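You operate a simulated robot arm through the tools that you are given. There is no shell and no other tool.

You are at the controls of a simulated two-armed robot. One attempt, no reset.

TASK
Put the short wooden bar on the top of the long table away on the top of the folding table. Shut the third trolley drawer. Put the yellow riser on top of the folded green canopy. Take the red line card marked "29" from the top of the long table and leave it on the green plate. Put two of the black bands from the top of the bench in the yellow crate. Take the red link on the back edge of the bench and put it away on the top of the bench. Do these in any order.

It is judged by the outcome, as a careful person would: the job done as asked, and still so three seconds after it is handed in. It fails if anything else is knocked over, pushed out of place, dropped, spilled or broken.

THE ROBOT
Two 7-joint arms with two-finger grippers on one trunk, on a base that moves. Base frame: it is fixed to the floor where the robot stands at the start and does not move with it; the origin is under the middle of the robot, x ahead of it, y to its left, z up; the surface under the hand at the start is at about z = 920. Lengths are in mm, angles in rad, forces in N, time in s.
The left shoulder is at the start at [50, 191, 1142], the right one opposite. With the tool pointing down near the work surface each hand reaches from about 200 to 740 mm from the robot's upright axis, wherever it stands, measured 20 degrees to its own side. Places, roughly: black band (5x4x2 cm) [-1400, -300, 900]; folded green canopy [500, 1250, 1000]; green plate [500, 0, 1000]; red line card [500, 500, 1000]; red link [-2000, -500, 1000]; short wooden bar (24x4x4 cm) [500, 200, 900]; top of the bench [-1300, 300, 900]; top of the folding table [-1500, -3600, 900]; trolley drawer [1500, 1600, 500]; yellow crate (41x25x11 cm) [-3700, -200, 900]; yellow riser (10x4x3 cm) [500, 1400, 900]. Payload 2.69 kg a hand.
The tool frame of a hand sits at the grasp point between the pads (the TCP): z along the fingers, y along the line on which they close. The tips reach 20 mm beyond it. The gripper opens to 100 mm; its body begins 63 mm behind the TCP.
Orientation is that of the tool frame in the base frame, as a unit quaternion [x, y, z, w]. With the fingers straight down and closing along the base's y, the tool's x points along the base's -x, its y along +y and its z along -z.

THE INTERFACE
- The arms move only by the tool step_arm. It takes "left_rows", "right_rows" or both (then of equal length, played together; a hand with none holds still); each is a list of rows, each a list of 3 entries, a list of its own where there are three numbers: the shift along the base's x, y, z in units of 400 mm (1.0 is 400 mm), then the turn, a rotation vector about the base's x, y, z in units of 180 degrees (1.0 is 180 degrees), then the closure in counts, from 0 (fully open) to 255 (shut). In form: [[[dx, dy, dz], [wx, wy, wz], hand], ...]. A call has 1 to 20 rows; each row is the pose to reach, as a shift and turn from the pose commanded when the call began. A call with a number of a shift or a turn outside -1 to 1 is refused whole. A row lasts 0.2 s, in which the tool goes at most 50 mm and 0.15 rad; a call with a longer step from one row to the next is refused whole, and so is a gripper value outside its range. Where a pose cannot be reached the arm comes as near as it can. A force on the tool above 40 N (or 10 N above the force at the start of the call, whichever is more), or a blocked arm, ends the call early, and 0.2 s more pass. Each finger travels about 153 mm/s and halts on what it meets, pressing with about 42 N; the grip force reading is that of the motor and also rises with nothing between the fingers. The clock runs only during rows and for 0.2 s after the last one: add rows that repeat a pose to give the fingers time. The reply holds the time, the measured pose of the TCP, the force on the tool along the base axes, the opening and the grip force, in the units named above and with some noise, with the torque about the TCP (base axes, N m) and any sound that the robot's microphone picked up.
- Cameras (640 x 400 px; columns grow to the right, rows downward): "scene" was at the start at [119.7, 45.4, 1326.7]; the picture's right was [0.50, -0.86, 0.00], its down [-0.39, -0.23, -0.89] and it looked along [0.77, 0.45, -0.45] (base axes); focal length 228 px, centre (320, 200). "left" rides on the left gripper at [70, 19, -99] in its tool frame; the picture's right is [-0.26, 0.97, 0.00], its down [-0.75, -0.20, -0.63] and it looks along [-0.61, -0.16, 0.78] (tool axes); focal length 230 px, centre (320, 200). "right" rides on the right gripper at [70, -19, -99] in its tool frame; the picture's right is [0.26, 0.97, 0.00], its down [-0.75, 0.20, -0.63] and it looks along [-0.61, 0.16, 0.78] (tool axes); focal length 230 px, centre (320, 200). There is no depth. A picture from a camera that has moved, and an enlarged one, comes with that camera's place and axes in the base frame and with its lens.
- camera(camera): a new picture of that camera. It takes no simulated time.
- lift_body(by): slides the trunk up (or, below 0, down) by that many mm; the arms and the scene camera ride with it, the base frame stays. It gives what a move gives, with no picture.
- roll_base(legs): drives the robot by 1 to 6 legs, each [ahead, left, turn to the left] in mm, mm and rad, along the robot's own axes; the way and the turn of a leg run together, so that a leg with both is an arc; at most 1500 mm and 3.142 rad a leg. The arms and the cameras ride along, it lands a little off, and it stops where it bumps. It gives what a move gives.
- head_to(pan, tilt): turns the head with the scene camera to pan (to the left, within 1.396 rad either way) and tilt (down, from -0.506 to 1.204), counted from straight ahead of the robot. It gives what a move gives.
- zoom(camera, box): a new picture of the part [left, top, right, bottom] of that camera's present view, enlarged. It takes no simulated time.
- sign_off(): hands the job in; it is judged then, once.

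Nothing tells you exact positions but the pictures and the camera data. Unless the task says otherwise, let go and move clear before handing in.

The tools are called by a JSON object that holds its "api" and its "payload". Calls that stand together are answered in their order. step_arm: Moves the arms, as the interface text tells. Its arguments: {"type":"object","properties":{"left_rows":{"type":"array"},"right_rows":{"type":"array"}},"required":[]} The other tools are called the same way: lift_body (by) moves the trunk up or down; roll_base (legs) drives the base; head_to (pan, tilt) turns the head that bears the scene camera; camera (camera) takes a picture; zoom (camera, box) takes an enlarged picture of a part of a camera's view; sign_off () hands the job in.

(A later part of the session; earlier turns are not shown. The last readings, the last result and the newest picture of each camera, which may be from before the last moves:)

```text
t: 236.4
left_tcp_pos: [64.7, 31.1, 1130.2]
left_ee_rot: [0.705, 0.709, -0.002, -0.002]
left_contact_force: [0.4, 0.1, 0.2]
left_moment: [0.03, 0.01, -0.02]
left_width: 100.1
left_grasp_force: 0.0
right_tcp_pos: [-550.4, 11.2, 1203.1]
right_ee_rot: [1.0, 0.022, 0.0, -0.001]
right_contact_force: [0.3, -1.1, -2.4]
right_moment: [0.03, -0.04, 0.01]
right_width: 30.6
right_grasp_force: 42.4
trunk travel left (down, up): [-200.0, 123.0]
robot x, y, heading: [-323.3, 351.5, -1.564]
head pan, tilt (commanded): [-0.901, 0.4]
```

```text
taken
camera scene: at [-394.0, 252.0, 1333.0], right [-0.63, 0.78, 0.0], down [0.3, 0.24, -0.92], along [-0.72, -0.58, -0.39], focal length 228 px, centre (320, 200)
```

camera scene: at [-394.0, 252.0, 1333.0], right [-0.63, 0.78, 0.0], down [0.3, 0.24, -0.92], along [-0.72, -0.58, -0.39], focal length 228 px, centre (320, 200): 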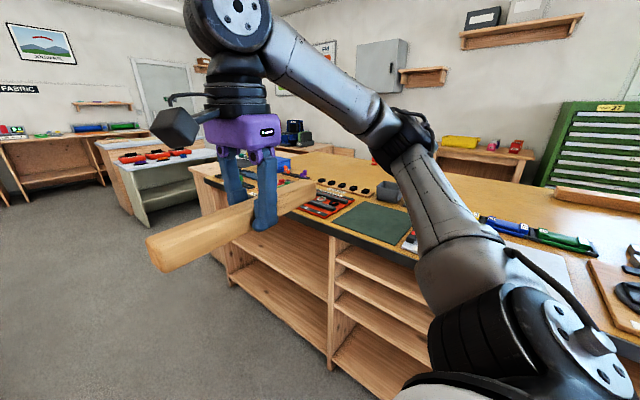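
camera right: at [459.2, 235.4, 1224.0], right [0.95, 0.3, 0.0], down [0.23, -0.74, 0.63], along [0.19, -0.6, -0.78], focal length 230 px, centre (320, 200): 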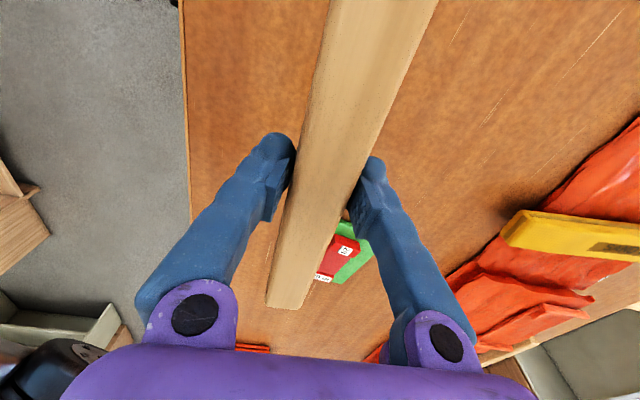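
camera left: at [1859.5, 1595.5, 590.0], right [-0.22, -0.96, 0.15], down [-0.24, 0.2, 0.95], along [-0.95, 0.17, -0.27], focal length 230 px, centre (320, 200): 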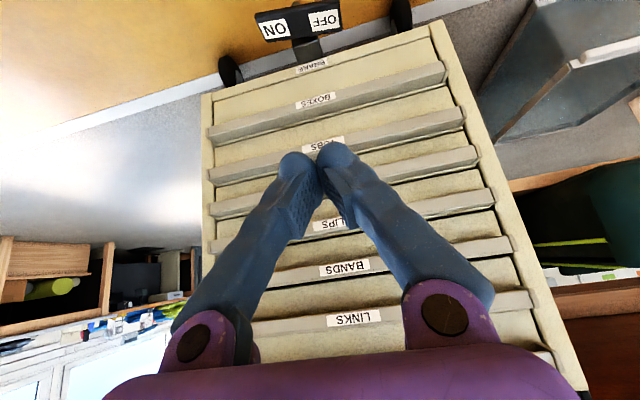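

{"api": "head_to", "payload": {"pan": -0.2, "tilt": 0.3}}

{"api": "zoom", "payload": {"camera": "scene", "box": [180, 110, 440, 260]}}

```text
t: 237.4
left_tcp_pos: [65.1, 29.7, 1130.6]
left_ee_rot: [0.705, 0.71, -0.002, -0.002]
left_contact_force: [0.5, 0.4, -1.0]
left_moment: [0.02, 0.02, -0.02]
left_width: 100.0
left_grasp_force: 0.0
right_tcp_pos: [-549.9, 10.3, 1203.7]
right_ee_rot: [1.0, 0.021, 0.0, -0.001]
right_contact_force: [0.3, 1.1, -2.1]
right_moment: [0.02, -0.04, -0.01]
right_width: 30.7
right_grasp_force: 42.0
trunk travel left (down, up): [-200.0, 123.0]
robot x, y, heading: [-320.5, 350.9, -1.568]
head pan, tilt (commanded): [-0.201, 0.3]
```

```text
2.46 times, centred on (310, 185) of scene
camera zoom: at [-339.9, 218.5, 1342.3], right [-0.98, 0.19, 0.0], down [0.06, 0.29, -0.96], along [-0.18, -0.94, -0.3], focal length 560 px, centre (345, 237)
```

zoom: 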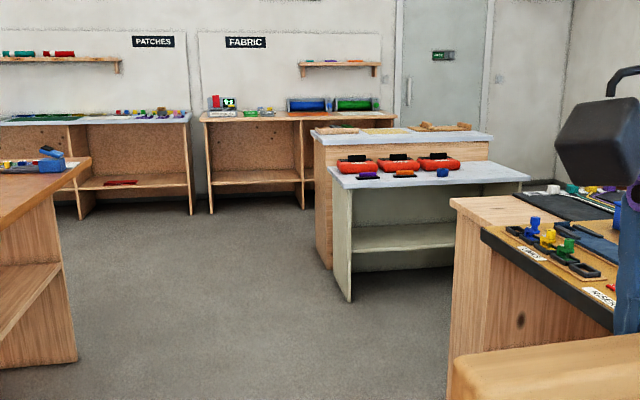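

The taller table with the bluish top and wooden pieces near (-1400, -3500) matches the folding table; a pale green table stands in front of it. Driving down the aisle toward it.

{"api": "roll_base", "payload": {"legs": [[1500, 0, 0], [1000, 0, 0]]}}

{"api": "head_to", "payload": {"pan": -0.7, "tilt": 0.4}}

{"api": "camera", "payload": {"camera": "scene"}}

{"api": "head_to", "payload": {"pan": 0.0, "tilt": 0.4}}

{"api": "camera", "payload": {"camera": "scene"}}

```text
t: 249.6
left_tcp_pos: [78.7, -2453.8, 1130.2]
left_ee_rot: [0.709, 0.706, -0.001, -0.003]
left_contact_force: [-0.9, 1.0, 0.2]
left_moment: [0.01, -0.01, -0.03]
left_width: 100.0
left_grasp_force: 0.1
right_tcp_pos: [-537.6, -2465.8, 1203.8]
right_ee_rot: [1.0, 0.014, 0.0, -0.002]
right_contact_force: [0.8, -0.5, -2.9]
right_moment: [0.03, 0.02, 0.0]
right_width: 30.8
right_grasp_force: 41.9
trunk travel left (down, up): [-200.0, 123.0]
robot x, y, heading: [-305.3, -2129.2, -1.575]
head pan, tilt (commanded): [-0.201, 0.3]
```

```text
t: 250.5
left_tcp_pos: [77.8, -2454.7, 1130.7]
left_ee_rot: [0.708, 0.706, -0.002, -0.002]
left_contact_force: [0.1, -0.1, -0.2]
left_moment: [0.01, 0.0, -0.03]
left_width: 99.8
left_grasp_force: 0.0
right_tcp_pos: [-536.5, -2465.3, 1202.8]
right_ee_rot: [1.0, 0.015, 0.0, 0.0]
right_contact_force: [-0.9, 0.1, -1.4]
right_moment: [-0.01, -0.02, 0.04]
right_width: 31.0
right_grasp_force: 42.3
trunk travel left (down, up): [-200.0, 123.0]
robot x, y, heading: [-307.7, -2128.0, -1.578]
head pan, tilt (commanded): [-0.7, 0.4]
```

```text
taken
camera scene: at [-365.2, -2239.9, 1333.0], right [-0.76, 0.65, 0.0], down [0.25, 0.3, -0.92], along [-0.6, -0.7, -0.39], focal length 228 px, centre (320, 200)
```

scene: 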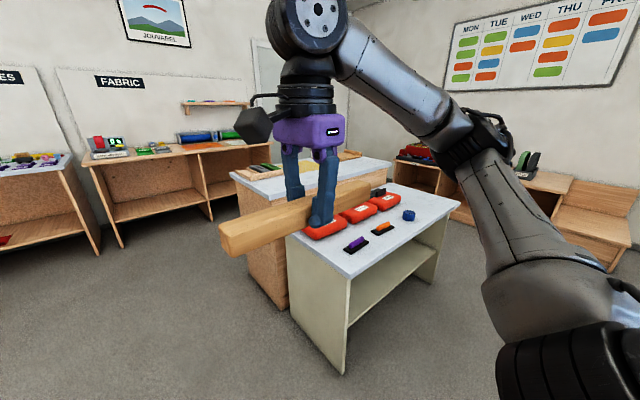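

```text
t: 251.6
left_tcp_pos: [78.4, -2453.7, 1131.3]
left_ee_rot: [0.709, 0.705, -0.002, -0.002]
left_contact_force: [-1.2, 1.0, 0.4]
left_moment: [0.01, 0.01, 0.01]
left_width: 100.2
left_grasp_force: 0.1
right_tcp_pos: [-536.7, -2465.9, 1202.2]
right_ee_rot: [1.0, 0.015, 0.0, -0.001]
right_contact_force: [-0.2, 0.0, -2.1]
right_moment: [0.02, -0.03, 0.0]
right_width: 31.0
right_grasp_force: 42.3
trunk travel left (down, up): [-200.0, 123.0]
robot x, y, heading: [-301.7, -2125.6, -1.579]
head pan, tilt (commanded): [0.0, 0.4]
```

```text
taken
camera scene: at [-305.8, -2262.0, 1333.0], right [-1.0, 0.01, 0.0], down [0.0, 0.39, -0.92], along [-0.01, -0.92, -0.39], focal length 228 px, centre (320, 200)
```

scene: 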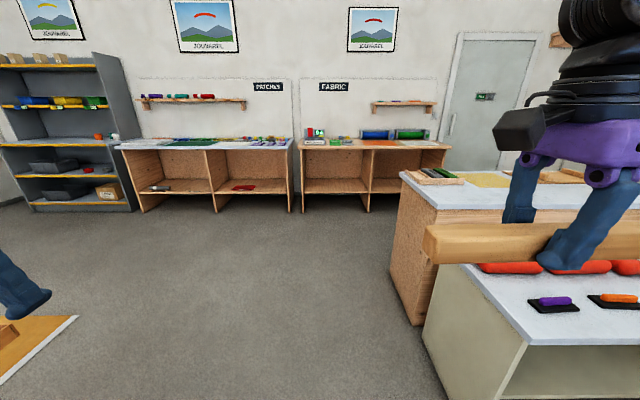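

{"api": "roll_base", "payload": {"legs": [[1320, 0, 0], [0, 0, -1.563]]}}

{"api": "head_to", "payload": {"pan": 0.0, "tilt": 0.6}}

{"api": "camera", "payload": {"camera": "scene"}}

{"api": "camera", "payload": {"camera": "left"}}

```text
t: 262.1
left_tcp_pos: [-615.8, -3879.1, 1130.9]
left_ee_rot: [1.0, 0.016, 0.0, -0.003]
left_contact_force: [-0.4, -0.3, 0.8]
left_moment: [0.02, 0.01, 0.0]
left_width: 99.9
left_grasp_force: 0.0
right_tcp_pos: [-650.1, -3264.9, 1202.5]
right_ee_rot: [0.73, -0.683, 0.001, -0.001]
right_contact_force: [-0.1, 0.6, -1.9]
right_moment: [0.02, -0.01, 0.01]
right_width: 30.6
right_grasp_force: 41.6
trunk travel left (down, up): [-200.0, 123.0]
robot x, y, heading: [-305.0, -3480.6, -3.111]
head pan, tilt (commanded): [0.0, 0.4]
```

```text
t: 262.8
left_tcp_pos: [-615.8, -3880.1, 1130.5]
left_ee_rot: [1.0, 0.016, 0.0, -0.002]
left_contact_force: [-0.4, -0.5, 0.3]
left_moment: [-0.01, 0.03, 0.0]
left_width: 100.1
left_grasp_force: 0.0
right_tcp_pos: [-649.6, -3265.2, 1204.0]
right_ee_rot: [0.731, -0.683, 0.001, 0.0]
right_contact_force: [-1.3, 0.3, -2.6]
right_moment: [0.03, 0.07, 0.0]
right_width: 30.8
right_grasp_force: 42.4
trunk travel left (down, up): [-200.0, 123.0]
robot x, y, heading: [-303.1, -3485.0, -3.107]
head pan, tilt (commanded): [0.0, 0.6]
```

```text
taken
camera scene: at [-432.7, -3489.5, 1314.9], right [-0.03, 1.0, 0.0], down [0.56, 0.02, -0.83], along [-0.82, -0.03, -0.56], focal length 228 px, centre (320, 200)
```

scene: 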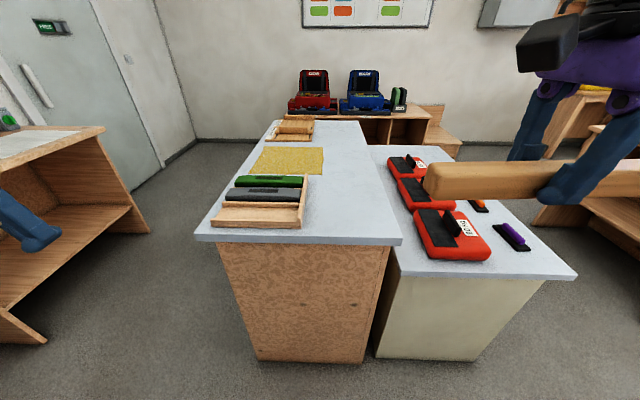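

```text
taken
camera left: at [-547.2, -3897.7, 1229.5], right [-0.23, -0.97, -0.01], down [-0.76, 0.17, 0.63], along [-0.61, 0.15, -0.78], focal length 230 px, centre (320, 200)
```

left: 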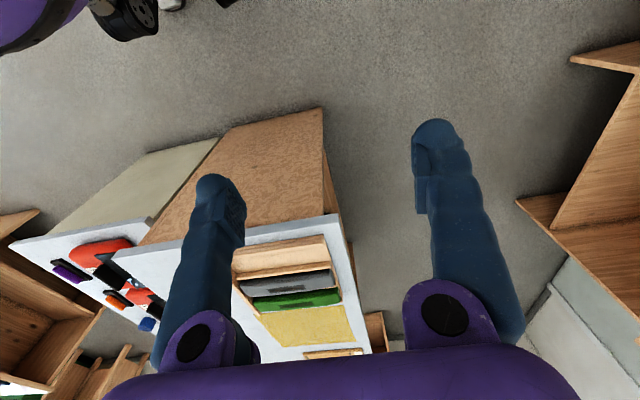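

I'm at the end of the folding table: top spans about x -855…-1850, y -3826…-3301, with free space on its right-hand side. I'll move up to it and turn the bar lengthwise to lay it there.

{"api": "roll_base", "payload": {"legs": [[140, 110, -0.035]]}}

{"api": "camera", "payload": {"camera": "scene"}}

{"api": "camera", "payload": {"camera": "right"}}

```text
t: 264.4
left_tcp_pos: [-763.0, -3978.0, 1130.9]
left_ee_rot: [1.0, -0.003, 0.0, -0.002]
left_contact_force: [0.6, 0.1, 0.2]
left_moment: [0.01, -0.03, -0.01]
left_width: 100.1
left_grasp_force: 0.0
right_tcp_pos: [-773.8, -3362.4, 1204.4]
right_ee_rot: [0.718, -0.696, 0.0, -0.001]
right_contact_force: [-1.1, -0.8, -2.3]
right_moment: [-0.02, -0.03, -0.01]
right_width: 30.9
right_grasp_force: 42.3
trunk travel left (down, up): [-200.0, 123.0]
robot x, y, heading: [-436.2, -3595.0, 3.138]
head pan, tilt (commanded): [0.0, 0.6]
```

```text
taken
camera scene: at [-565.7, -3594.5, 1314.7], right [0.01, 1.0, 0.0], down [0.57, 0.0, -0.82], along [-0.82, 0.01, -0.57], focal length 228 px, centre (320, 200)
```

scene: 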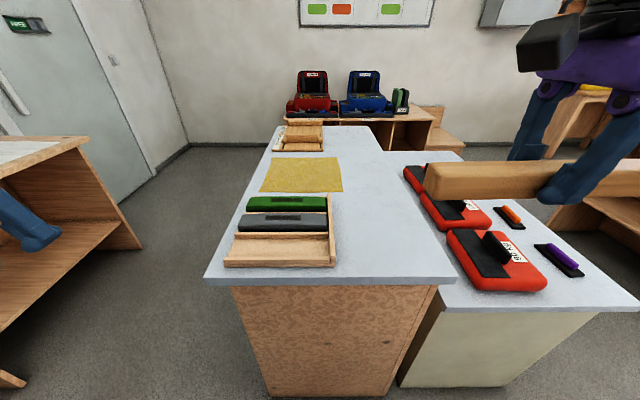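

```text
taken
camera right: at [-754.2, -3431.8, 1303.0], right [-0.96, -0.29, 0.0], down [-0.22, 0.74, 0.63], along [-0.18, 0.6, -0.78], focal length 230 px, centre (320, 200)
```

right: 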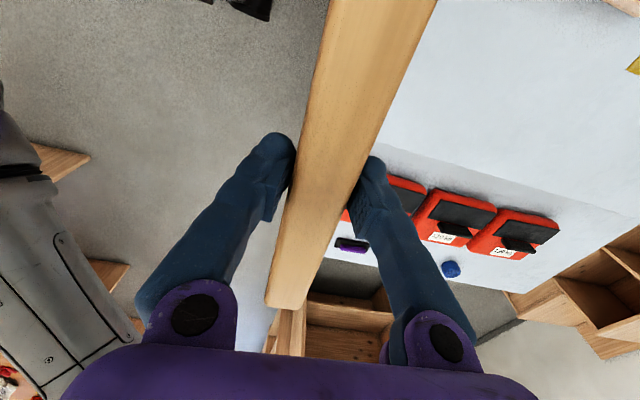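

{"api": "step_arm", "payload": {"right_rows": [[[-0.04, -0.01, 0.0], [0, 0, 0.03], 255], [[-0.08, -0.02, 0.0], [0, 0, 0.07], 255], [[-0.12, -0.04, 0.0], [0, 0, 0.115], 255], [[-0.16, -0.06, -0.0], [0, 0, 0.16], 255], [[-0.2, -0.08, -0.0], [0, 0, 0.205], 255], [[-0.24, -0.1, -0.0], [0, 0, 0.25], 255], [[-0.28, -0.12, -0.02], [0, 0, 0.295], 255], [[-0.3, -0.14, -0.04], [0, 0, 0.34], 255], [[-0.315, -0.155, -0.07], [0, 0, 0.385], 255], [[-0.315, -0.155, -0.1], [0, 0, 0.43], 255], [[-0.315, -0.155, -0.135], [0, 0, 0.47], 255], [[-0.315, -0.155, -0.135], [0, 0, 0.49], 255], [[-0.315, -0.155, -0.135], [0, 0, 0.49], 255]]}}

{"api": "camera", "payload": {"camera": "scene"}}

{"api": "camera", "payload": {"camera": "right"}}

```text
t: 267.2
left_tcp_pos: [-762.7, -3977.8, 1129.8]
left_ee_rot: [1.0, -0.003, 0.0, -0.003]
left_contact_force: [0.0, 0.8, -0.3]
left_moment: [-0.02, 0.02, 0.01]
left_width: 100.1
left_grasp_force: 0.1
right_tcp_pos: [-900.3, -3425.0, 1148.4]
right_ee_rot: [1.0, 0.0, 0.0, 0.0]
right_contact_force: [0.3, 0.5, -2.5]
right_moment: [-0.03, 0.03, 0.02]
right_width: 30.5
right_grasp_force: 42.2
trunk travel left (down, up): [-200.0, 123.0]
robot x, y, heading: [-434.0, -3592.4, 3.135]
head pan, tilt (commanded): [0.0, 0.6]
```

```text
taken
camera scene: at [-565.3, -3594.2, 1314.8], right [0.01, 1.0, 0.0], down [0.57, 0.0, -0.82], along [-0.82, 0.0, -0.57], focal length 228 px, centre (320, 200)
```

scene: 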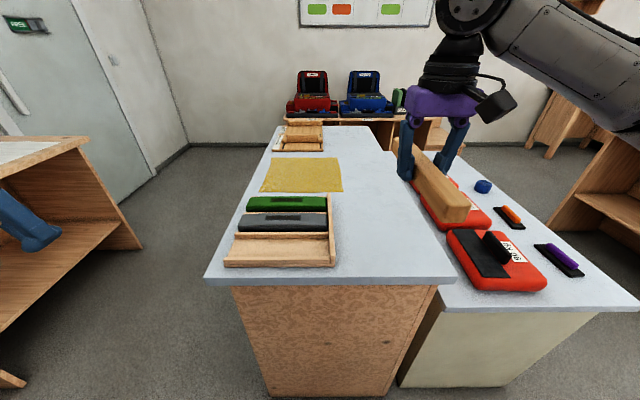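

```text
taken
camera right: at [-830.7, -3406.1, 1248.1], right [0.26, -0.97, 0.0], down [-0.75, -0.2, 0.63], along [-0.61, -0.16, -0.78], focal length 230 px, centre (320, 200)
```

right: 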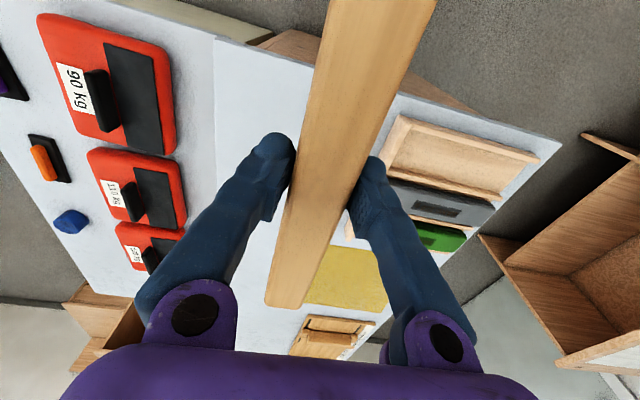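

{"api": "roll_base", "payload": {"legs": [[60, 0, 0]]}}

{"api": "step_arm", "payload": {"right_rows": [[[-0.05, 0.0, -0.06], [0, 0, 0], 255], [[-0.1, 0.01, -0.14], [0, 0, 0], 255], [[-0.15, 0.01, -0.22], [0, 0, 0], 255], [[-0.16, 0.01, -0.3], [0, 0, 0], 255], [[-0.16, 0.01, -0.37], [0, 0, 0], 255], [[-0.16, 0.01, -0.37], [0, 0, 0], 255]]}}

{"api": "camera", "payload": {"camera": "scene"}}

{"api": "camera", "payload": {"camera": "right"}}

```text
t: 268.2
left_tcp_pos: [-824.7, -3976.1, 1130.2]
left_ee_rot: [1.0, -0.003, 0.001, -0.002]
left_contact_force: [-0.1, 0.6, 0.1]
left_moment: [-0.01, -0.05, -0.01]
left_width: 99.8
left_grasp_force: 0.1
right_tcp_pos: [-960.6, -3423.1, 1147.8]
right_ee_rot: [1.0, -0.002, 0.001, -0.001]
right_contact_force: [-0.4, -0.5, -2.3]
right_moment: [0.0, -0.02, -0.02]
right_width: 30.8
right_grasp_force: 42.5
trunk travel left (down, up): [-200.0, 123.0]
robot x, y, heading: [-496.9, -3597.6, 3.13]
head pan, tilt (commanded): [0.0, 0.6]
```

```text
t: 269.6
left_tcp_pos: [-822.5, -3976.0, 1131.3]
left_ee_rot: [1.0, -0.003, 0.001, -0.003]
left_contact_force: [-0.1, -0.4, -0.2]
left_moment: [-0.01, -0.03, 0.01]
left_width: 100.0
left_grasp_force: 0.0
right_tcp_pos: [-1021.9, -3420.1, 1002.2]
right_ee_rot: [1.0, 0.0, 0.001, -0.001]
right_contact_force: [-0.4, 0.0, -1.9]
right_moment: [-0.01, -0.02, -0.04]
right_width: 30.7
right_grasp_force: 41.5
trunk travel left (down, up): [-200.0, 123.0]
robot x, y, heading: [-498.5, -3593.3, 3.132]
head pan, tilt (commanded): [0.0, 0.6]
```

```text
taken
camera scene: at [-624.8, -3593.6, 1314.8], right [0.01, 1.0, 0.0], down [0.56, 0.0, -0.83], along [-0.83, 0.01, -0.56], focal length 228 px, centre (320, 200)
```

scene: 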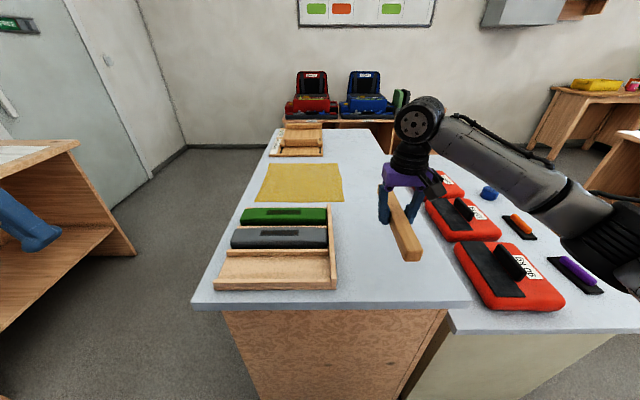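

```text
taken
camera right: at [-953.1, -3401.4, 1101.3], right [0.26, -0.97, 0.0], down [-0.75, -0.2, 0.63], along [-0.61, -0.16, -0.78], focal length 230 px, centre (320, 200)
```

right: 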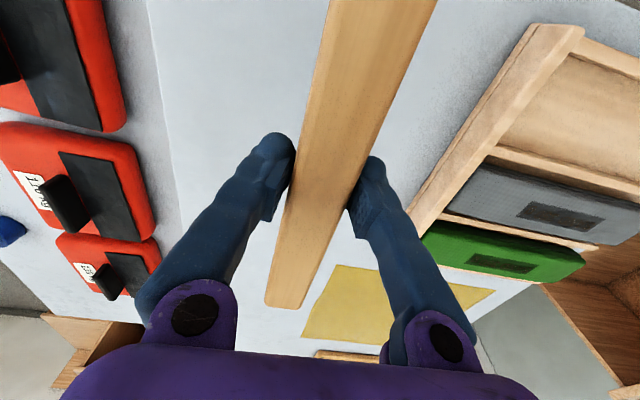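

Two views suggest the table top is nearer z≈835 and its near edge x≈-925, so the bar needs to go further in. I'll move the base a bit closer and use the trunk to descend.

{"api": "roll_base", "payload": {"legs": [[60, 0, 0]]}}

{"api": "camera", "payload": {"camera": "scene"}}

```text
t: 270.7
left_tcp_pos: [-870.3, -3976.0, 1130.6]
left_ee_rot: [1.0, -0.004, 0.0, -0.003]
left_contact_force: [1.2, 0.1, 0.2]
left_moment: [-0.01, 0.01, 0.02]
left_width: 99.8
left_grasp_force: 0.0
right_tcp_pos: [-1070.7, -3417.8, 1001.5]
right_ee_rot: [1.0, -0.002, 0.001, -0.001]
right_contact_force: [-0.3, 0.3, -1.4]
right_moment: [-0.02, 0.01, -0.04]
right_width: 30.9
right_grasp_force: 41.9
trunk travel left (down, up): [-200.0, 123.0]
robot x, y, heading: [-544.4, -3591.1, 3.134]
head pan, tilt (commanded): [0.0, 0.6]
stopped in leg 1: the robot was blocked; the commanded pose is now the measured one
```

```text
taken
camera scene: at [-672.1, -3593.1, 1315.0], right [0.01, 1.0, 0.0], down [0.56, 0.0, -0.83], along [-0.83, 0.01, -0.56], focal length 228 px, centre (320, 200)
```

scene: 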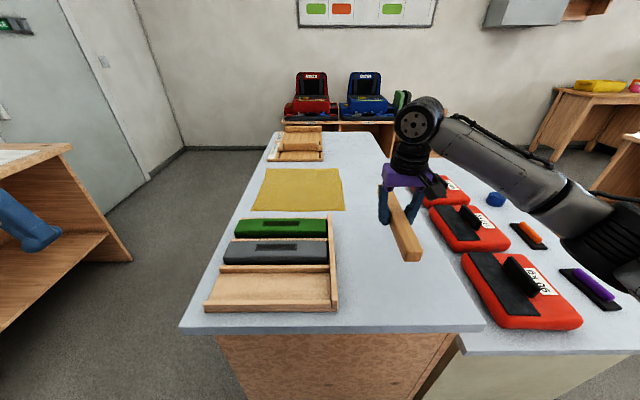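

The base touched the table's end panel, so I'll back off 12 mm. Longest-baseline estimate puts the table top near z≈888; I'll lower the bar with the trunk.

{"api": "roll_base", "payload": {"legs": [[-12, 0, 0]]}}

{"api": "lift_body", "payload": {"by": -60}}

{"api": "zoom", "payload": {"camera": "scene", "box": [300, 100, 500, 340]}}

{"api": "camera", "payload": {"camera": "right"}}

```text
t: 271.4
left_tcp_pos: [-861.0, -3975.7, 1130.7]
left_ee_rot: [1.0, -0.004, 0.001, -0.003]
left_contact_force: [0.7, 0.5, 0.3]
left_moment: [-0.02, 0.02, -0.01]
left_width: 100.0
left_grasp_force: 0.0
right_tcp_pos: [-1059.9, -3418.0, 1001.6]
right_ee_rot: [1.0, -0.002, 0.0, -0.001]
right_contact_force: [0.4, 0.7, -2.9]
right_moment: [0.01, -0.01, 0.0]
right_width: 30.9
right_grasp_force: 42.3
trunk travel left (down, up): [-200.0, 123.0]
robot x, y, heading: [-536.0, -3593.5, 3.131]
head pan, tilt (commanded): [0.0, 0.6]
```

```text
t: 272.4
left_tcp_pos: [-861.0, -3976.0, 1069.0]
left_ee_rot: [1.0, -0.003, 0.001, -0.003]
left_contact_force: [0.0, -0.1, 0.7]
left_moment: [-0.02, 0.07, 0.02]
left_width: 100.0
left_grasp_force: 0.0
right_tcp_pos: [-1059.4, -3418.1, 940.7]
right_ee_rot: [1.0, -0.003, 0.0, -0.001]
right_contact_force: [0.6, -0.1, -2.6]
right_moment: [0.04, 0.0, 0.03]
right_width: 30.9
right_grasp_force: 41.8
trunk travel left (down, up): [-140.0, 183.0]
robot x, y, heading: [-534.1, -3590.2, 3.133]
head pan, tilt (commanded): [0.0, 0.6]
```

```text
1.67 times, centred on (400, 220) of scene
camera zoom: at [-662.1, -3593.1, 1254.9], right [0.01, 1.0, 0.0], down [0.56, -0.01, -0.83], along [-0.83, 0.01, -0.56], focal length 379 px, centre (187, 167)
```

zoom: 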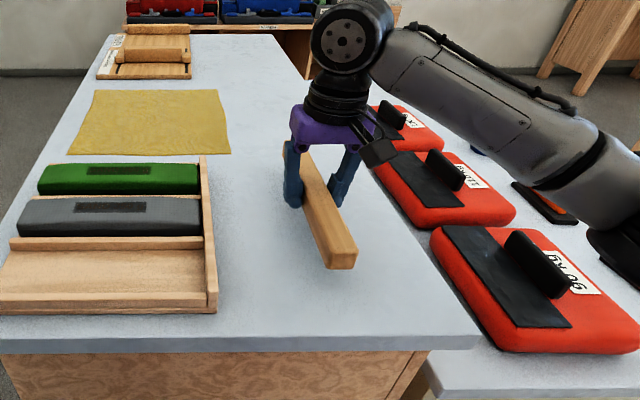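

```text
taken
camera right: at [-990.5, -3400.6, 1040.9], right [0.25, -0.97, 0.0], down [-0.75, -0.2, 0.63], along [-0.61, -0.16, -0.78], focal length 230 px, centre (320, 200)
```

right: 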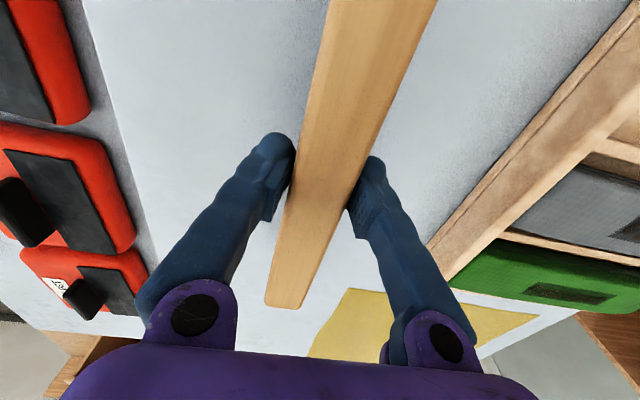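

{"api": "lift_body", "payload": {"by": -15}}

{"api": "lift_body", "payload": {"by": -6}}

{"api": "zoom", "payload": {"camera": "scene", "box": [350, 120, 450, 280]}}

```text
t: 273.1
left_tcp_pos: [-859.6, -3975.5, 1055.4]
left_ee_rot: [1.0, -0.004, 0.002, -0.003]
left_contact_force: [0.1, 0.5, 0.0]
left_moment: [0.0, 0.02, 0.0]
left_width: 99.9
left_grasp_force: 0.0
right_tcp_pos: [-1059.8, -3418.9, 926.6]
right_ee_rot: [1.0, -0.002, 0.0, -0.001]
right_contact_force: [0.7, 0.4, -2.8]
right_moment: [0.01, 0.03, -0.04]
right_width: 30.9
right_grasp_force: 42.1
trunk travel left (down, up): [-125.0, 198.0]
robot x, y, heading: [-533.0, -3592.2, 3.131]
head pan, tilt (commanded): [0.0, 0.6]
```

```text
t: 273.6
left_tcp_pos: [-860.6, -3976.6, 1049.0]
left_ee_rot: [1.0, -0.004, 0.0, -0.003]
left_contact_force: [0.5, -0.1, 0.7]
left_moment: [-0.01, -0.01, -0.01]
left_width: 99.7
left_grasp_force: 0.1
right_tcp_pos: [-1059.3, -3419.5, 919.7]
right_ee_rot: [1.0, -0.002, 0.0, -0.001]
right_contact_force: [0.3, -0.1, -1.7]
right_moment: [0.01, -0.02, -0.03]
right_width: 30.7
right_grasp_force: 41.7
trunk travel left (down, up): [-119.0, 204.0]
robot x, y, heading: [-534.9, -3590.7, 3.134]
head pan, tilt (commanded): [0.0, 0.6]
```

```text
2.50 times, centred on (400, 200) of scene
camera zoom: at [-662.2, -3593.1, 1233.8], right [0.01, 1.0, 0.0], down [0.56, -0.01, -0.83], along [-0.83, 0.01, -0.56], focal length 569 px, centre (120, 200)
```

zoom: 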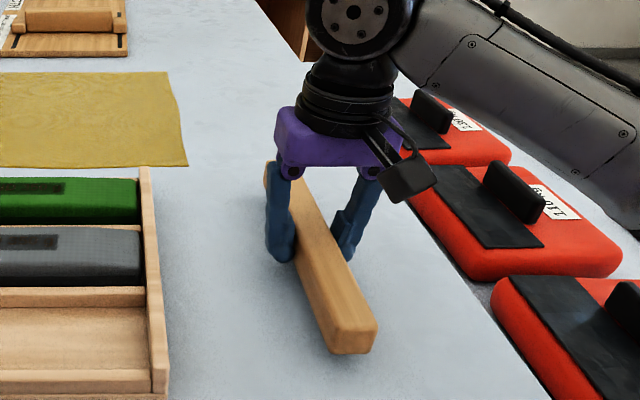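

{"api": "lift_body", "payload": {"by": -5}}

{"api": "lift_body", "payload": {"by": -5}}

{"api": "lift_body", "payload": {"by": -4}}

```text
t: 274.1
left_tcp_pos: [-860.2, -3976.3, 1045.0]
left_ee_rot: [1.0, -0.003, 0.001, -0.002]
left_contact_force: [0.6, -0.8, 0.5]
left_moment: [0.0, 0.01, 0.03]
left_width: 99.8
left_grasp_force: 0.1
right_tcp_pos: [-1060.4, -3418.8, 914.2]
right_ee_rot: [1.0, -0.002, 0.0, -0.001]
right_contact_force: [0.0, 0.3, -2.0]
right_moment: [-0.02, -0.02, 0.02]
right_width: 31.0
right_grasp_force: 42.1
trunk travel left (down, up): [-114.0, 209.0]
robot x, y, heading: [-533.0, -3593.8, 3.132]
head pan, tilt (commanded): [0.0, 0.6]
```

```text
t: 274.7
left_tcp_pos: [-859.7, -3975.9, 1038.6]
left_ee_rot: [1.0, -0.003, 0.001, -0.003]
left_contact_force: [0.5, 0.1, 0.7]
left_moment: [0.01, 0.01, -0.05]
left_width: 99.8
left_grasp_force: 0.2
right_tcp_pos: [-1059.3, -3419.2, 909.8]
right_ee_rot: [1.0, -0.003, 0.0, -0.002]
right_contact_force: [-0.7, 0.1, -2.1]
right_moment: [-0.01, 0.0, 0.01]
right_width: 30.8
right_grasp_force: 42.2
trunk travel left (down, up): [-109.0, 214.0]
robot x, y, heading: [-535.1, -3593.6, 3.131]
head pan, tilt (commanded): [0.0, 0.6]
```

```text
t: 275.2
left_tcp_pos: [-860.7, -3976.0, 1034.7]
left_ee_rot: [1.0, -0.004, 0.0, -0.002]
left_contact_force: [-0.3, 0.6, -0.4]
left_moment: [0.03, -0.02, 0.03]
left_width: 100.0
left_grasp_force: 0.0
right_tcp_pos: [-1058.8, -3419.7, 905.6]
right_ee_rot: [1.0, -0.003, 0.001, -0.001]
right_contact_force: [-0.2, -0.2, -2.1]
right_moment: [0.01, 0.0, 0.04]
right_width: 30.9
right_grasp_force: 42.2
trunk travel left (down, up): [-105.0, 218.0]
robot x, y, heading: [-537.2, -3594.2, 3.128]
head pan, tilt (commanded): [0.0, 0.6]
```

{"api": "step_arm", "payload": {"right_rows": [[[0, 0, -0.00625], [0, 0, 0], 255], [[0, 0, -0.0125], [0, 0, 0], 255], [[0, 0, -0.01875], [0, 0, 0], 255], [[0, 0, -0.025], [0, 0, 0], 255], [[0, 0, -0.03125], [0, 0, 0], 255], [[0, 0, -0.0375], [0, 0, 0], 255], [[0, 0, -0.04375], [0, 0, 0], 255], [[0, 0, -0.05], [0, 0, 0], 255]]}}

{"api": "zoom", "payload": {"camera": "scene", "box": [350, 120, 450, 280]}}

```text
t: 276.3
left_tcp_pos: [-860.4, -3976.1, 1035.4]
left_ee_rot: [1.0, -0.004, 0.0, -0.002]
left_contact_force: [-0.6, 0.0, 0.4]
left_moment: [0.0, -0.02, -0.01]
left_width: 100.1
left_grasp_force: 0.2
right_tcp_pos: [-1060.2, -3417.3, 902.0]
right_ee_rot: [1.0, -0.004, -0.007, 0.001]
right_contact_force: [3.0, 0.3, 14.1]
right_moment: [0.11, -0.95, 0.05]
right_width: 30.9
right_grasp_force: 42.3
trunk travel left (down, up): [-105.0, 218.0]
robot x, y, heading: [-534.3, -3592.6, 3.134]
head pan, tilt (commanded): [0.0, 0.6]
stopped in row 5 (right hand): the force on the tool passed its limit at 40 N (the readings are from after the stop); the commanded pose is now the measured one
```

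```text
2.50 times, centred on (400, 200) of scene
camera zoom: at [-661.1, -3593.5, 1219.7], right [0.01, 1.0, 0.0], down [0.56, 0.0, -0.83], along [-0.83, 0.01, -0.56], focal length 569 px, centre (120, 200)
```

zoom: 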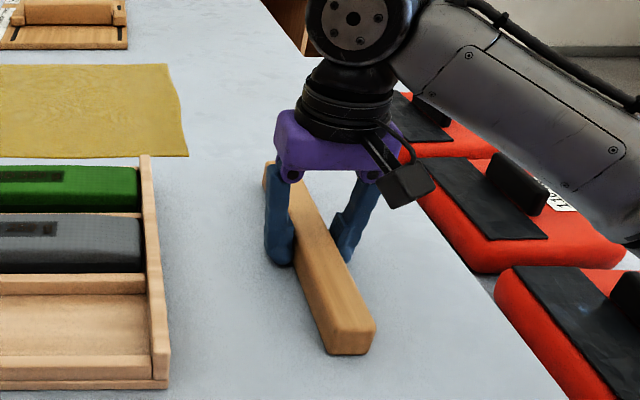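

Contact: the bar rests on the table top. Releasing and lifting clear.

{"api": "step_arm", "payload": {"right_rows": [[[0, 0, 0.002], [0, 0, 0], 200], [[0, 0, 0.002], [0, 0, 0], 130], [[0, 0, 0.002], [0, 0, 0], 80], [[0, 0, 0.002], [0, 0, 0], 80], [[0, 0, 0.08], [0, 0, 0], 80], [[0, 0, 0.16], [0, 0, 0], 80], [[0, 0, 0.26], [0, 0, 0], 80], [[0, 0, 0.36], [0, 0, 0], 80], [[0, 0, 0.46], [0, 0, 0], 0], [[0, 0, 0.46], [0, 0, 0], 0]]}}

{"api": "camera", "payload": {"camera": "right"}}

{"api": "camera", "payload": {"camera": "scene"}}

```text
t: 278.5
left_tcp_pos: [-861.5, -3975.9, 1035.1]
left_ee_rot: [1.0, -0.003, 0.001, -0.003]
left_contact_force: [-0.1, 0.3, 0.3]
left_moment: [-0.02, -0.02, -0.01]
left_width: 99.7
left_grasp_force: 0.0
right_tcp_pos: [-1061.8, -3416.6, 1083.3]
right_ee_rot: [1.0, -0.003, -0.005, 0.001]
right_contact_force: [-0.1, 0.3, -0.2]
right_moment: [-0.04, -0.01, 0.0]
right_width: 100.2
right_grasp_force: 0.2
trunk travel left (down, up): [-105.0, 218.0]
robot x, y, heading: [-533.4, -3593.8, 3.129]
head pan, tilt (commanded): [0.0, 0.6]
```

```text
taken
camera right: at [-991.2, -3399.3, 1182.6], right [0.25, -0.97, 0.0], down [-0.75, -0.19, 0.64], along [-0.62, -0.16, -0.77], focal length 230 px, centre (320, 200)
```

right: 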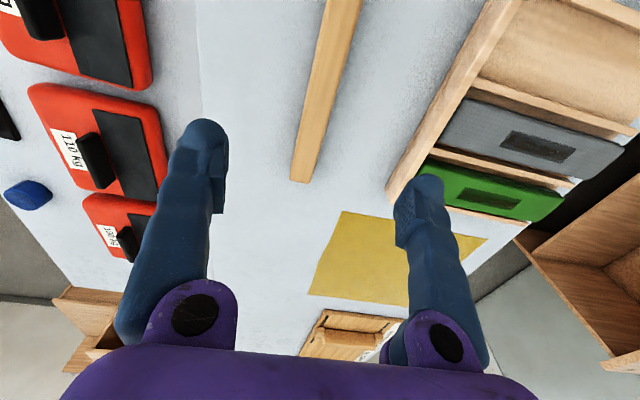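

```text
taken
camera scene: at [-662.4, -3592.9, 1219.8], right [0.01, 1.0, 0.0], down [0.57, -0.01, -0.82], along [-0.82, 0.01, -0.57], focal length 228 px, centre (320, 200)
```

scene: 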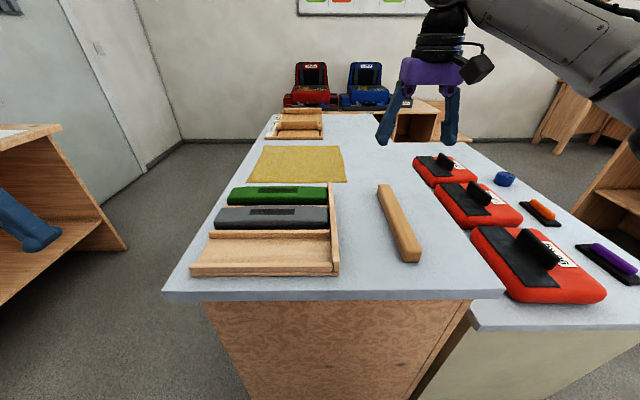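

The bar lies safely on the folding table. Next I'll back off, tuck the arms, and drive to the bench to find the black bands and the red link.

{"api": "roll_base", "payload": {"legs": [[-240, 0, 0]]}}

{"api": "lift_body", "payload": {"by": 105}}

{"api": "step_arm", "payload": {"right_rows": [[[0.08, 0.03, 0.02], [0, 0, 0], 0], [[0.16, 0.06, 0.04], [0, 0, 0], 0], [[0.24, 0.09, 0.06], [0, 0, 0], 0], [[0.32, 0.12, 0.08], [0, 0, 0], 0], [[0.4, 0.15, 0.1], [0, 0, 0], 0], [[0.48, 0.18, 0.1], [0, 0, 0], 0], [[0.5, 0.2, 0.1], [0, 0, 0], 0], [[0.5, 0.2, 0.1], [0, 0, 0], 0]]}}

{"api": "roll_base", "payload": {"legs": [[0, 0, -1.56]]}}

{"api": "head_to", "payload": {"pan": 0.5, "tilt": 0.4}}

{"api": "camera", "payload": {"camera": "scene"}}

```text
t: 280.3
left_tcp_pos: [-626.8, -3977.1, 1035.8]
left_ee_rot: [1.0, -0.005, 0.001, -0.003]
left_contact_force: [0.1, 0.9, -0.1]
left_moment: [0.02, 0.01, 0.01]
left_width: 100.0
left_grasp_force: 0.1
right_tcp_pos: [-824.6, -3418.5, 1084.0]
right_ee_rot: [1.0, -0.005, -0.006, 0.0]
right_contact_force: [0.5, 0.2, -0.4]
right_moment: [-0.01, -0.02, -0.01]
right_width: 100.1
right_grasp_force: 0.1
trunk travel left (down, up): [-105.0, 218.0]
robot x, y, heading: [-300.9, -3594.7, 3.129]
head pan, tilt (commanded): [0.0, 0.6]
```

```text
t: 281.6
left_tcp_pos: [-627.7, -3977.4, 1140.5]
left_ee_rot: [1.0, -0.005, 0.001, -0.002]
left_contact_force: [0.8, 0.9, 0.0]
left_moment: [0.0, 0.01, -0.01]
left_width: 100.0
left_grasp_force: 0.0
right_tcp_pos: [-826.7, -3418.6, 1188.8]
right_ee_rot: [1.0, -0.005, -0.005, 0.001]
right_contact_force: [-0.4, -0.2, 0.7]
right_moment: [0.01, -0.03, 0.0]
right_width: 99.7
right_grasp_force: 0.0
trunk travel left (down, up): [-210.0, 113.0]
robot x, y, heading: [-300.8, -3598.7, 3.128]
head pan, tilt (commanded): [0.0, 0.6]
```

```text
t: 283.4
left_tcp_pos: [-627.5, -3976.7, 1139.6]
left_ee_rot: [1.0, -0.005, 0.0, -0.002]
left_contact_force: [0.1, 0.8, 1.3]
left_moment: [0.0, 0.0, -0.01]
left_width: 100.3
left_grasp_force: 0.0
right_tcp_pos: [-625.0, -3338.3, 1229.8]
right_ee_rot: [1.0, -0.006, -0.006, 0.001]
right_contact_force: [0.3, 0.3, -0.1]
right_moment: [-0.01, 0.01, 0.0]
right_width: 99.8
right_grasp_force: 0.1
trunk travel left (down, up): [-210.0, 113.0]
robot x, y, heading: [-301.1, -3595.8, 3.128]
head pan, tilt (commanded): [0.0, 0.6]
```

```text
t: 287.6
left_tcp_pos: [-690.2, -3278.7, 1140.9]
left_ee_rot: [0.713, -0.701, 0.003, -0.002]
left_contact_force: [-0.4, 0.2, 0.4]
left_moment: [-0.03, 0.03, -0.02]
left_width: 99.9
left_grasp_force: 0.0
right_tcp_pos: [-50.0, -3262.6, 1229.3]
right_ee_rot: [0.714, -0.7, -0.004, -0.004]
right_contact_force: [-1.3, 0.6, -0.4]
right_moment: [0.01, -0.01, -0.04]
right_width: 99.8
right_grasp_force: 0.0
trunk travel left (down, up): [-210.0, 113.0]
robot x, y, heading: [-300.9, -3595.8, 1.592]
head pan, tilt (commanded): [0.0, 0.6]
```

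```text
t: 288.5
left_tcp_pos: [-689.6, -3280.1, 1140.2]
left_ee_rot: [0.713, -0.701, 0.002, -0.001]
left_contact_force: [-0.3, 0.4, -0.4]
left_moment: [-0.01, 0.03, -0.03]
left_width: 99.7
left_grasp_force: 0.0
right_tcp_pos: [-49.1, -3262.5, 1229.8]
right_ee_rot: [0.713, -0.701, -0.005, -0.003]
right_contact_force: [0.3, 0.0, 0.2]
right_moment: [0.01, 0.0, -0.01]
right_width: 99.9
right_grasp_force: 0.0
trunk travel left (down, up): [-210.0, 113.0]
robot x, y, heading: [-298.2, -3592.1, 1.587]
head pan, tilt (commanded): [0.499, 0.4]
```

```text
taken
camera scene: at [-344.7, -3476.1, 1343.0], right [0.87, 0.49, 0.0], down [0.19, -0.34, -0.92], along [-0.45, 0.8, -0.39], focal length 228 px, centre (320, 200)
```

scene: 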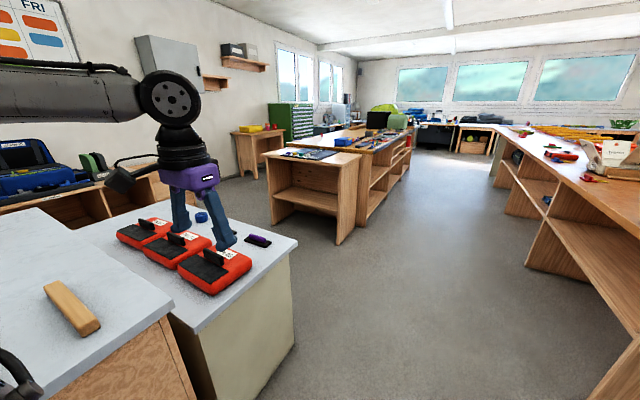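

{"api": "roll_base", "payload": {"legs": [[1500, 0, -0.01], [1100, 0, 0]]}}

{"api": "head_to", "payload": {"pan": 1.0, "tilt": 0.45}}

{"api": "camera", "payload": {"camera": "scene"}}

```text
t: 301.1
left_tcp_pos: [-718.6, -686.6, 1139.2]
left_ee_rot: [0.713, -0.701, 0.002, -0.002]
left_contact_force: [0.4, 0.5, 0.0]
left_moment: [0.02, 0.02, -0.01]
left_width: 100.3
left_grasp_force: 0.0
right_tcp_pos: [-80.0, -671.3, 1229.0]
right_ee_rot: [0.713, -0.701, -0.004, -0.003]
right_contact_force: [0.1, 0.4, 0.0]
right_moment: [-0.03, -0.01, -0.02]
right_width: 99.9
right_grasp_force: 0.0
trunk travel left (down, up): [-210.0, 113.0]
robot x, y, heading: [-331.2, -1008.1, 1.585]
head pan, tilt (commanded): [0.499, 0.4]
```

```text
t: 302.1
left_tcp_pos: [-719.1, -687.7, 1139.4]
left_ee_rot: [0.714, -0.7, 0.003, -0.001]
left_contact_force: [0.7, -0.2, 1.5]
left_moment: [0.0, 0.03, 0.0]
left_width: 100.3
left_grasp_force: 0.1
right_tcp_pos: [-79.4, -670.2, 1230.1]
right_ee_rot: [0.713, -0.701, -0.004, -0.003]
right_contact_force: [-0.9, 0.7, 0.7]
right_moment: [0.0, -0.02, 0.0]
right_width: 100.2
right_grasp_force: 0.0
trunk travel left (down, up): [-210.0, 113.0]
robot x, y, heading: [-331.4, -1005.6, 1.591]
head pan, tilt (commanded): [1.0, 0.45]
```

```text
taken
camera scene: at [-406.6, -916.5, 1338.4], right [0.53, 0.85, 0.0], down [0.37, -0.23, -0.9], along [-0.77, 0.47, -0.44], focal length 228 px, centre (320, 200)
```

scene: 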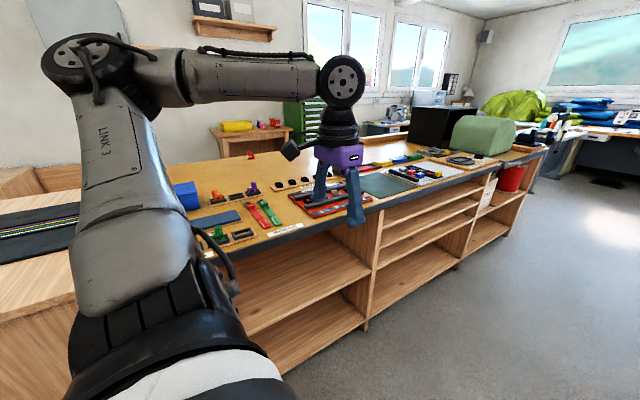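

{"api": "zoom", "payload": {"camera": "scene", "box": [170, 130, 400, 260]}}

{"api": "zoom", "payload": {"camera": "scene", "box": [340, 90, 560, 220]}}

```text
2.78 times, centred on (285, 195) of scene
camera zoom: at [-406.6, -916.5, 1338.4], right [0.53, 0.85, 0.0], down [0.37, -0.23, -0.9], along [-0.77, 0.47, -0.44], focal length 633 px, centre (417, 214)
```

zoom: 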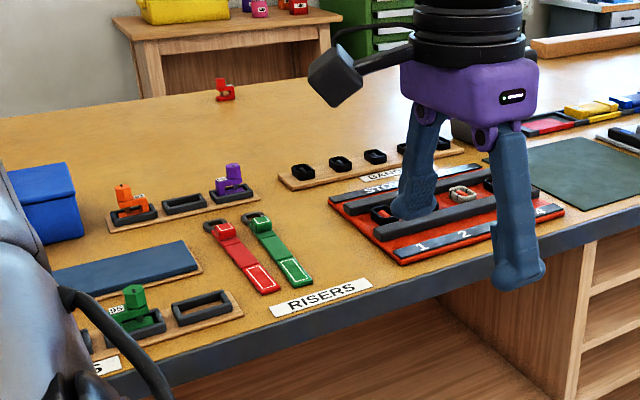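

```text
2.91 times, centred on (450, 155) of scene
camera zoom: at [-406.6, -916.5, 1338.4], right [0.53, 0.85, 0.0], down [0.37, -0.23, -0.9], along [-0.77, 0.47, -0.44], focal length 662 px, centre (-58, 331)
```

zoom: 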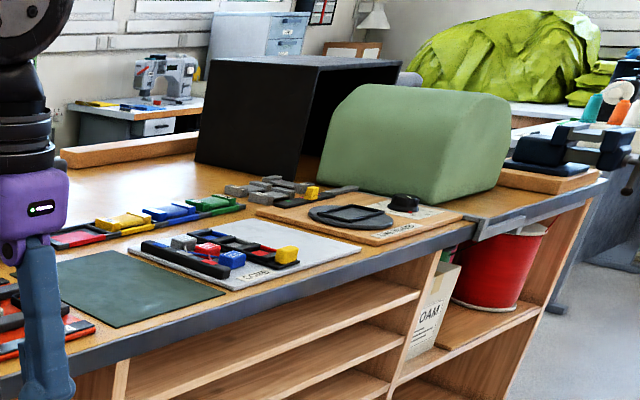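

Now I can see the bench layout: a row of five black bands on the "BANDS" strip near x≈-1385, y≈-550…-270, and the red link standing at the back edge near (-1960, -520). I'll face the bench front and check the reach to the bands.

{"api": "roll_base", "payload": {"legs": [[0, 0, 1.555], [0, -520, 0]]}}

{"api": "head_to", "payload": {"pan": 0.0, "tilt": 0.5}}

{"api": "camera", "payload": {"camera": "scene"}}

```text
t: 310.9
left_tcp_pos: [-648.6, -856.2, 1139.7]
left_ee_rot: [1.0, -0.012, 0.001, -0.003]
left_contact_force: [-0.2, -0.3, 0.3]
left_moment: [-0.01, 0.02, 0.02]
left_width: 99.9
left_grasp_force: 0.0
right_tcp_pos: [-638.8, -215.6, 1229.4]
right_ee_rot: [1.0, -0.012, -0.006, 0.002]
right_contact_force: [0.3, -0.2, -0.9]
right_moment: [0.01, -0.01, -0.03]
right_width: 99.8
right_grasp_force: 0.1
trunk travel left (down, up): [-210.0, 113.0]
robot x, y, heading: [-316.5, -480.6, 3.113]
head pan, tilt (commanded): [1.0, 0.45]
```

```text
t: 312.2
left_tcp_pos: [-648.5, -855.9, 1139.8]
left_ee_rot: [1.0, -0.012, 0.001, -0.003]
left_contact_force: [0.1, 0.5, 0.9]
left_moment: [-0.01, -0.01, 0.03]
left_width: 100.0
left_grasp_force: 0.0
right_tcp_pos: [-639.5, -216.5, 1228.5]
right_ee_rot: [1.0, -0.011, -0.004, 0.001]
right_contact_force: [-0.2, 0.7, -0.1]
right_moment: [-0.04, 0.02, 0.01]
right_width: 100.0
right_grasp_force: 0.1
trunk travel left (down, up): [-210.0, 113.0]
robot x, y, heading: [-316.2, -479.0, 3.112]
head pan, tilt (commanded): [0.0, 0.499]
```

```text
taken
camera scene: at [-446.6, -476.8, 1333.9], right [0.02, 1.0, 0.0], down [0.48, -0.01, -0.88], along [-0.88, 0.02, -0.48], focal length 228 px, centre (320, 200)
```

scene: 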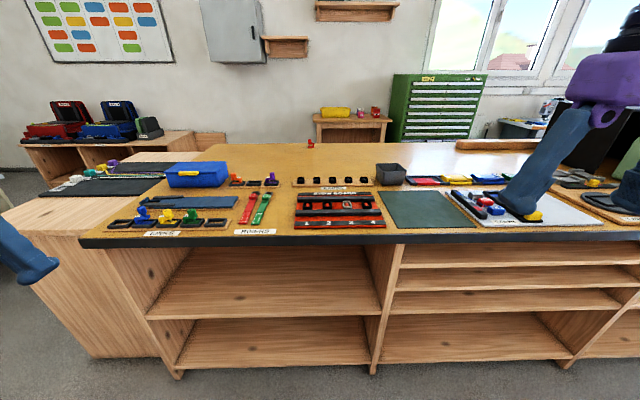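

{"api": "zoom", "payload": {"camera": "scene", "box": [220, 120, 420, 250]}}

{"api": "zoom", "payload": {"camera": "scene", "box": [280, 160, 400, 240]}}

```text
3.08 times, centred on (320, 185) of scene
camera zoom: at [-446.6, -476.8, 1333.9], right [0.02, 1.0, 0.0], down [0.48, -0.01, -0.88], along [-0.88, 0.02, -0.48], focal length 700 px, centre (320, 246)
```

zoom: 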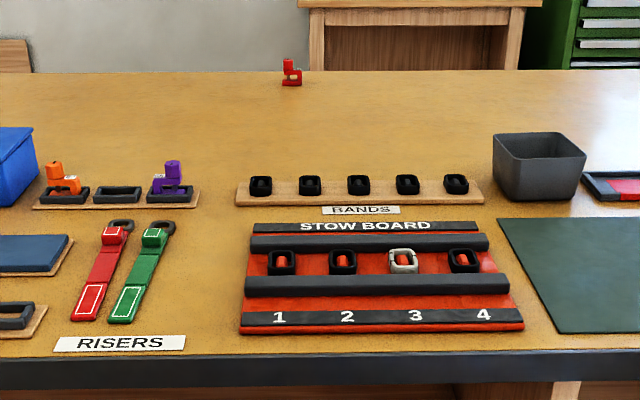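

```text
5.00 times, centred on (340, 200) of scene
camera zoom: at [-446.6, -476.8, 1333.9], right [0.02, 1.0, 0.0], down [0.48, -0.01, -0.88], along [-0.88, 0.02, -0.48], focal length 1138 px, centre (220, 200)
```

zoom: 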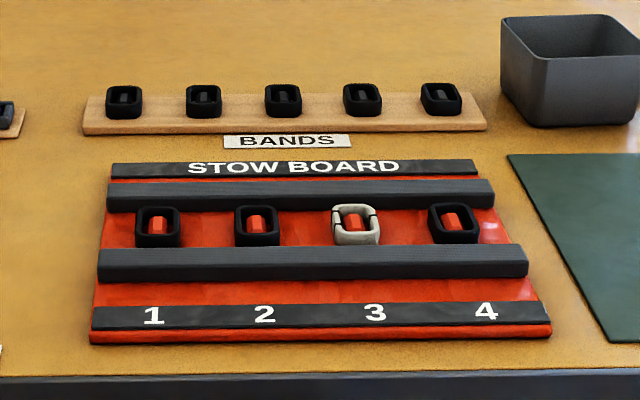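

The "BANDS" rack holds five black bands at x≈-1383, y≈-541, -471, -400, -330, -260 (the three on the stow board are mounted, so I'll leave those). I'll move close to the bench front to reach the end bands with a forward-tilted tool.

{"api": "roll_base", "payload": {"legs": [[300, 0, 0.03]]}}

{"api": "head_to", "payload": {"pan": 0.0, "tilt": 0.75}}

{"api": "camera", "payload": {"camera": "scene"}}

{"api": "camera", "payload": {"camera": "right"}}

```text
t: 314.3
left_tcp_pos: [-940.1, -865.2, 1140.6]
left_ee_rot: [1.0, 0.005, 0.002, -0.003]
left_contact_force: [-0.6, 0.2, 0.3]
left_moment: [-0.02, -0.03, 0.01]
left_width: 99.9
left_grasp_force: 0.0
right_tcp_pos: [-952.1, -225.1, 1229.0]
right_ee_rot: [1.0, 0.004, -0.006, 0.001]
right_contact_force: [0.7, 0.0, -0.8]
right_moment: [0.0, -0.01, 0.03]
right_width: 100.0
right_grasp_force: 0.1
trunk travel left (down, up): [-210.0, 113.0]
robot x, y, heading: [-617.6, -476.4, -3.139]
head pan, tilt (commanded): [0.0, 0.499]
```

```text
t: 315.0
left_tcp_pos: [-939.2, -866.0, 1140.3]
left_ee_rot: [1.0, 0.004, 0.001, -0.003]
left_contact_force: [-0.6, 0.8, -0.3]
left_moment: [-0.02, 0.02, 0.0]
left_width: 100.2
left_grasp_force: 0.1
right_tcp_pos: [-950.1, -225.4, 1229.4]
right_ee_rot: [1.0, 0.004, -0.006, 0.001]
right_contact_force: [0.2, 0.7, 0.5]
right_moment: [-0.01, 0.05, -0.01]
right_width: 100.1
right_grasp_force: 0.0
trunk travel left (down, up): [-210.0, 113.0]
robot x, y, heading: [-623.6, -476.6, -3.129]
head pan, tilt (commanded): [0.0, 0.75]
```

```text
taken
camera scene: at [-741.3, -478.3, 1312.0], right [-0.01, 1.0, 0.0], down [0.68, 0.01, -0.73], along [-0.73, -0.01, -0.68], focal length 228 px, centre (320, 200)
```

scene: 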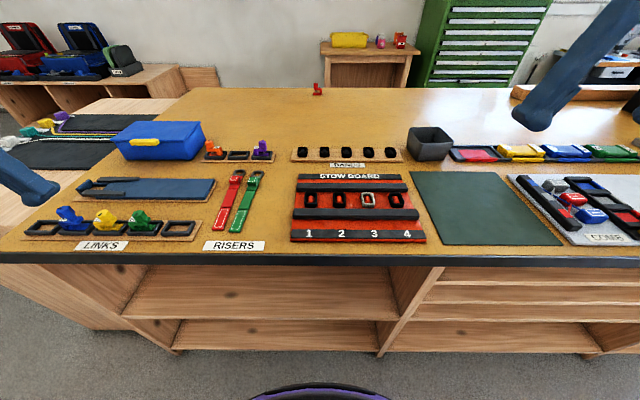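

```text
taken
camera right: at [-880.1, -205.2, 1328.6], right [0.27, -0.96, 0.0], down [-0.74, -0.21, 0.64], along [-0.62, -0.17, -0.77], focal length 230 px, centre (320, 200)
```

right: 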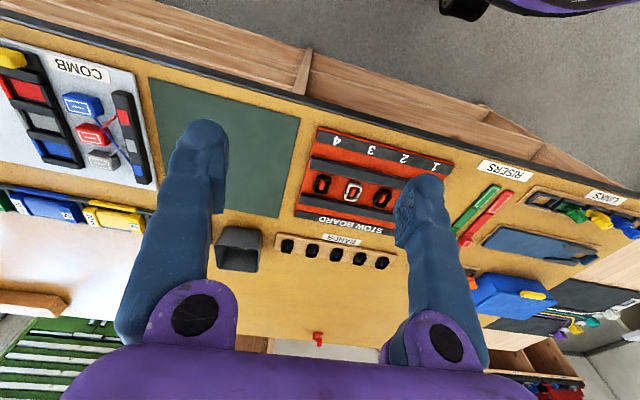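

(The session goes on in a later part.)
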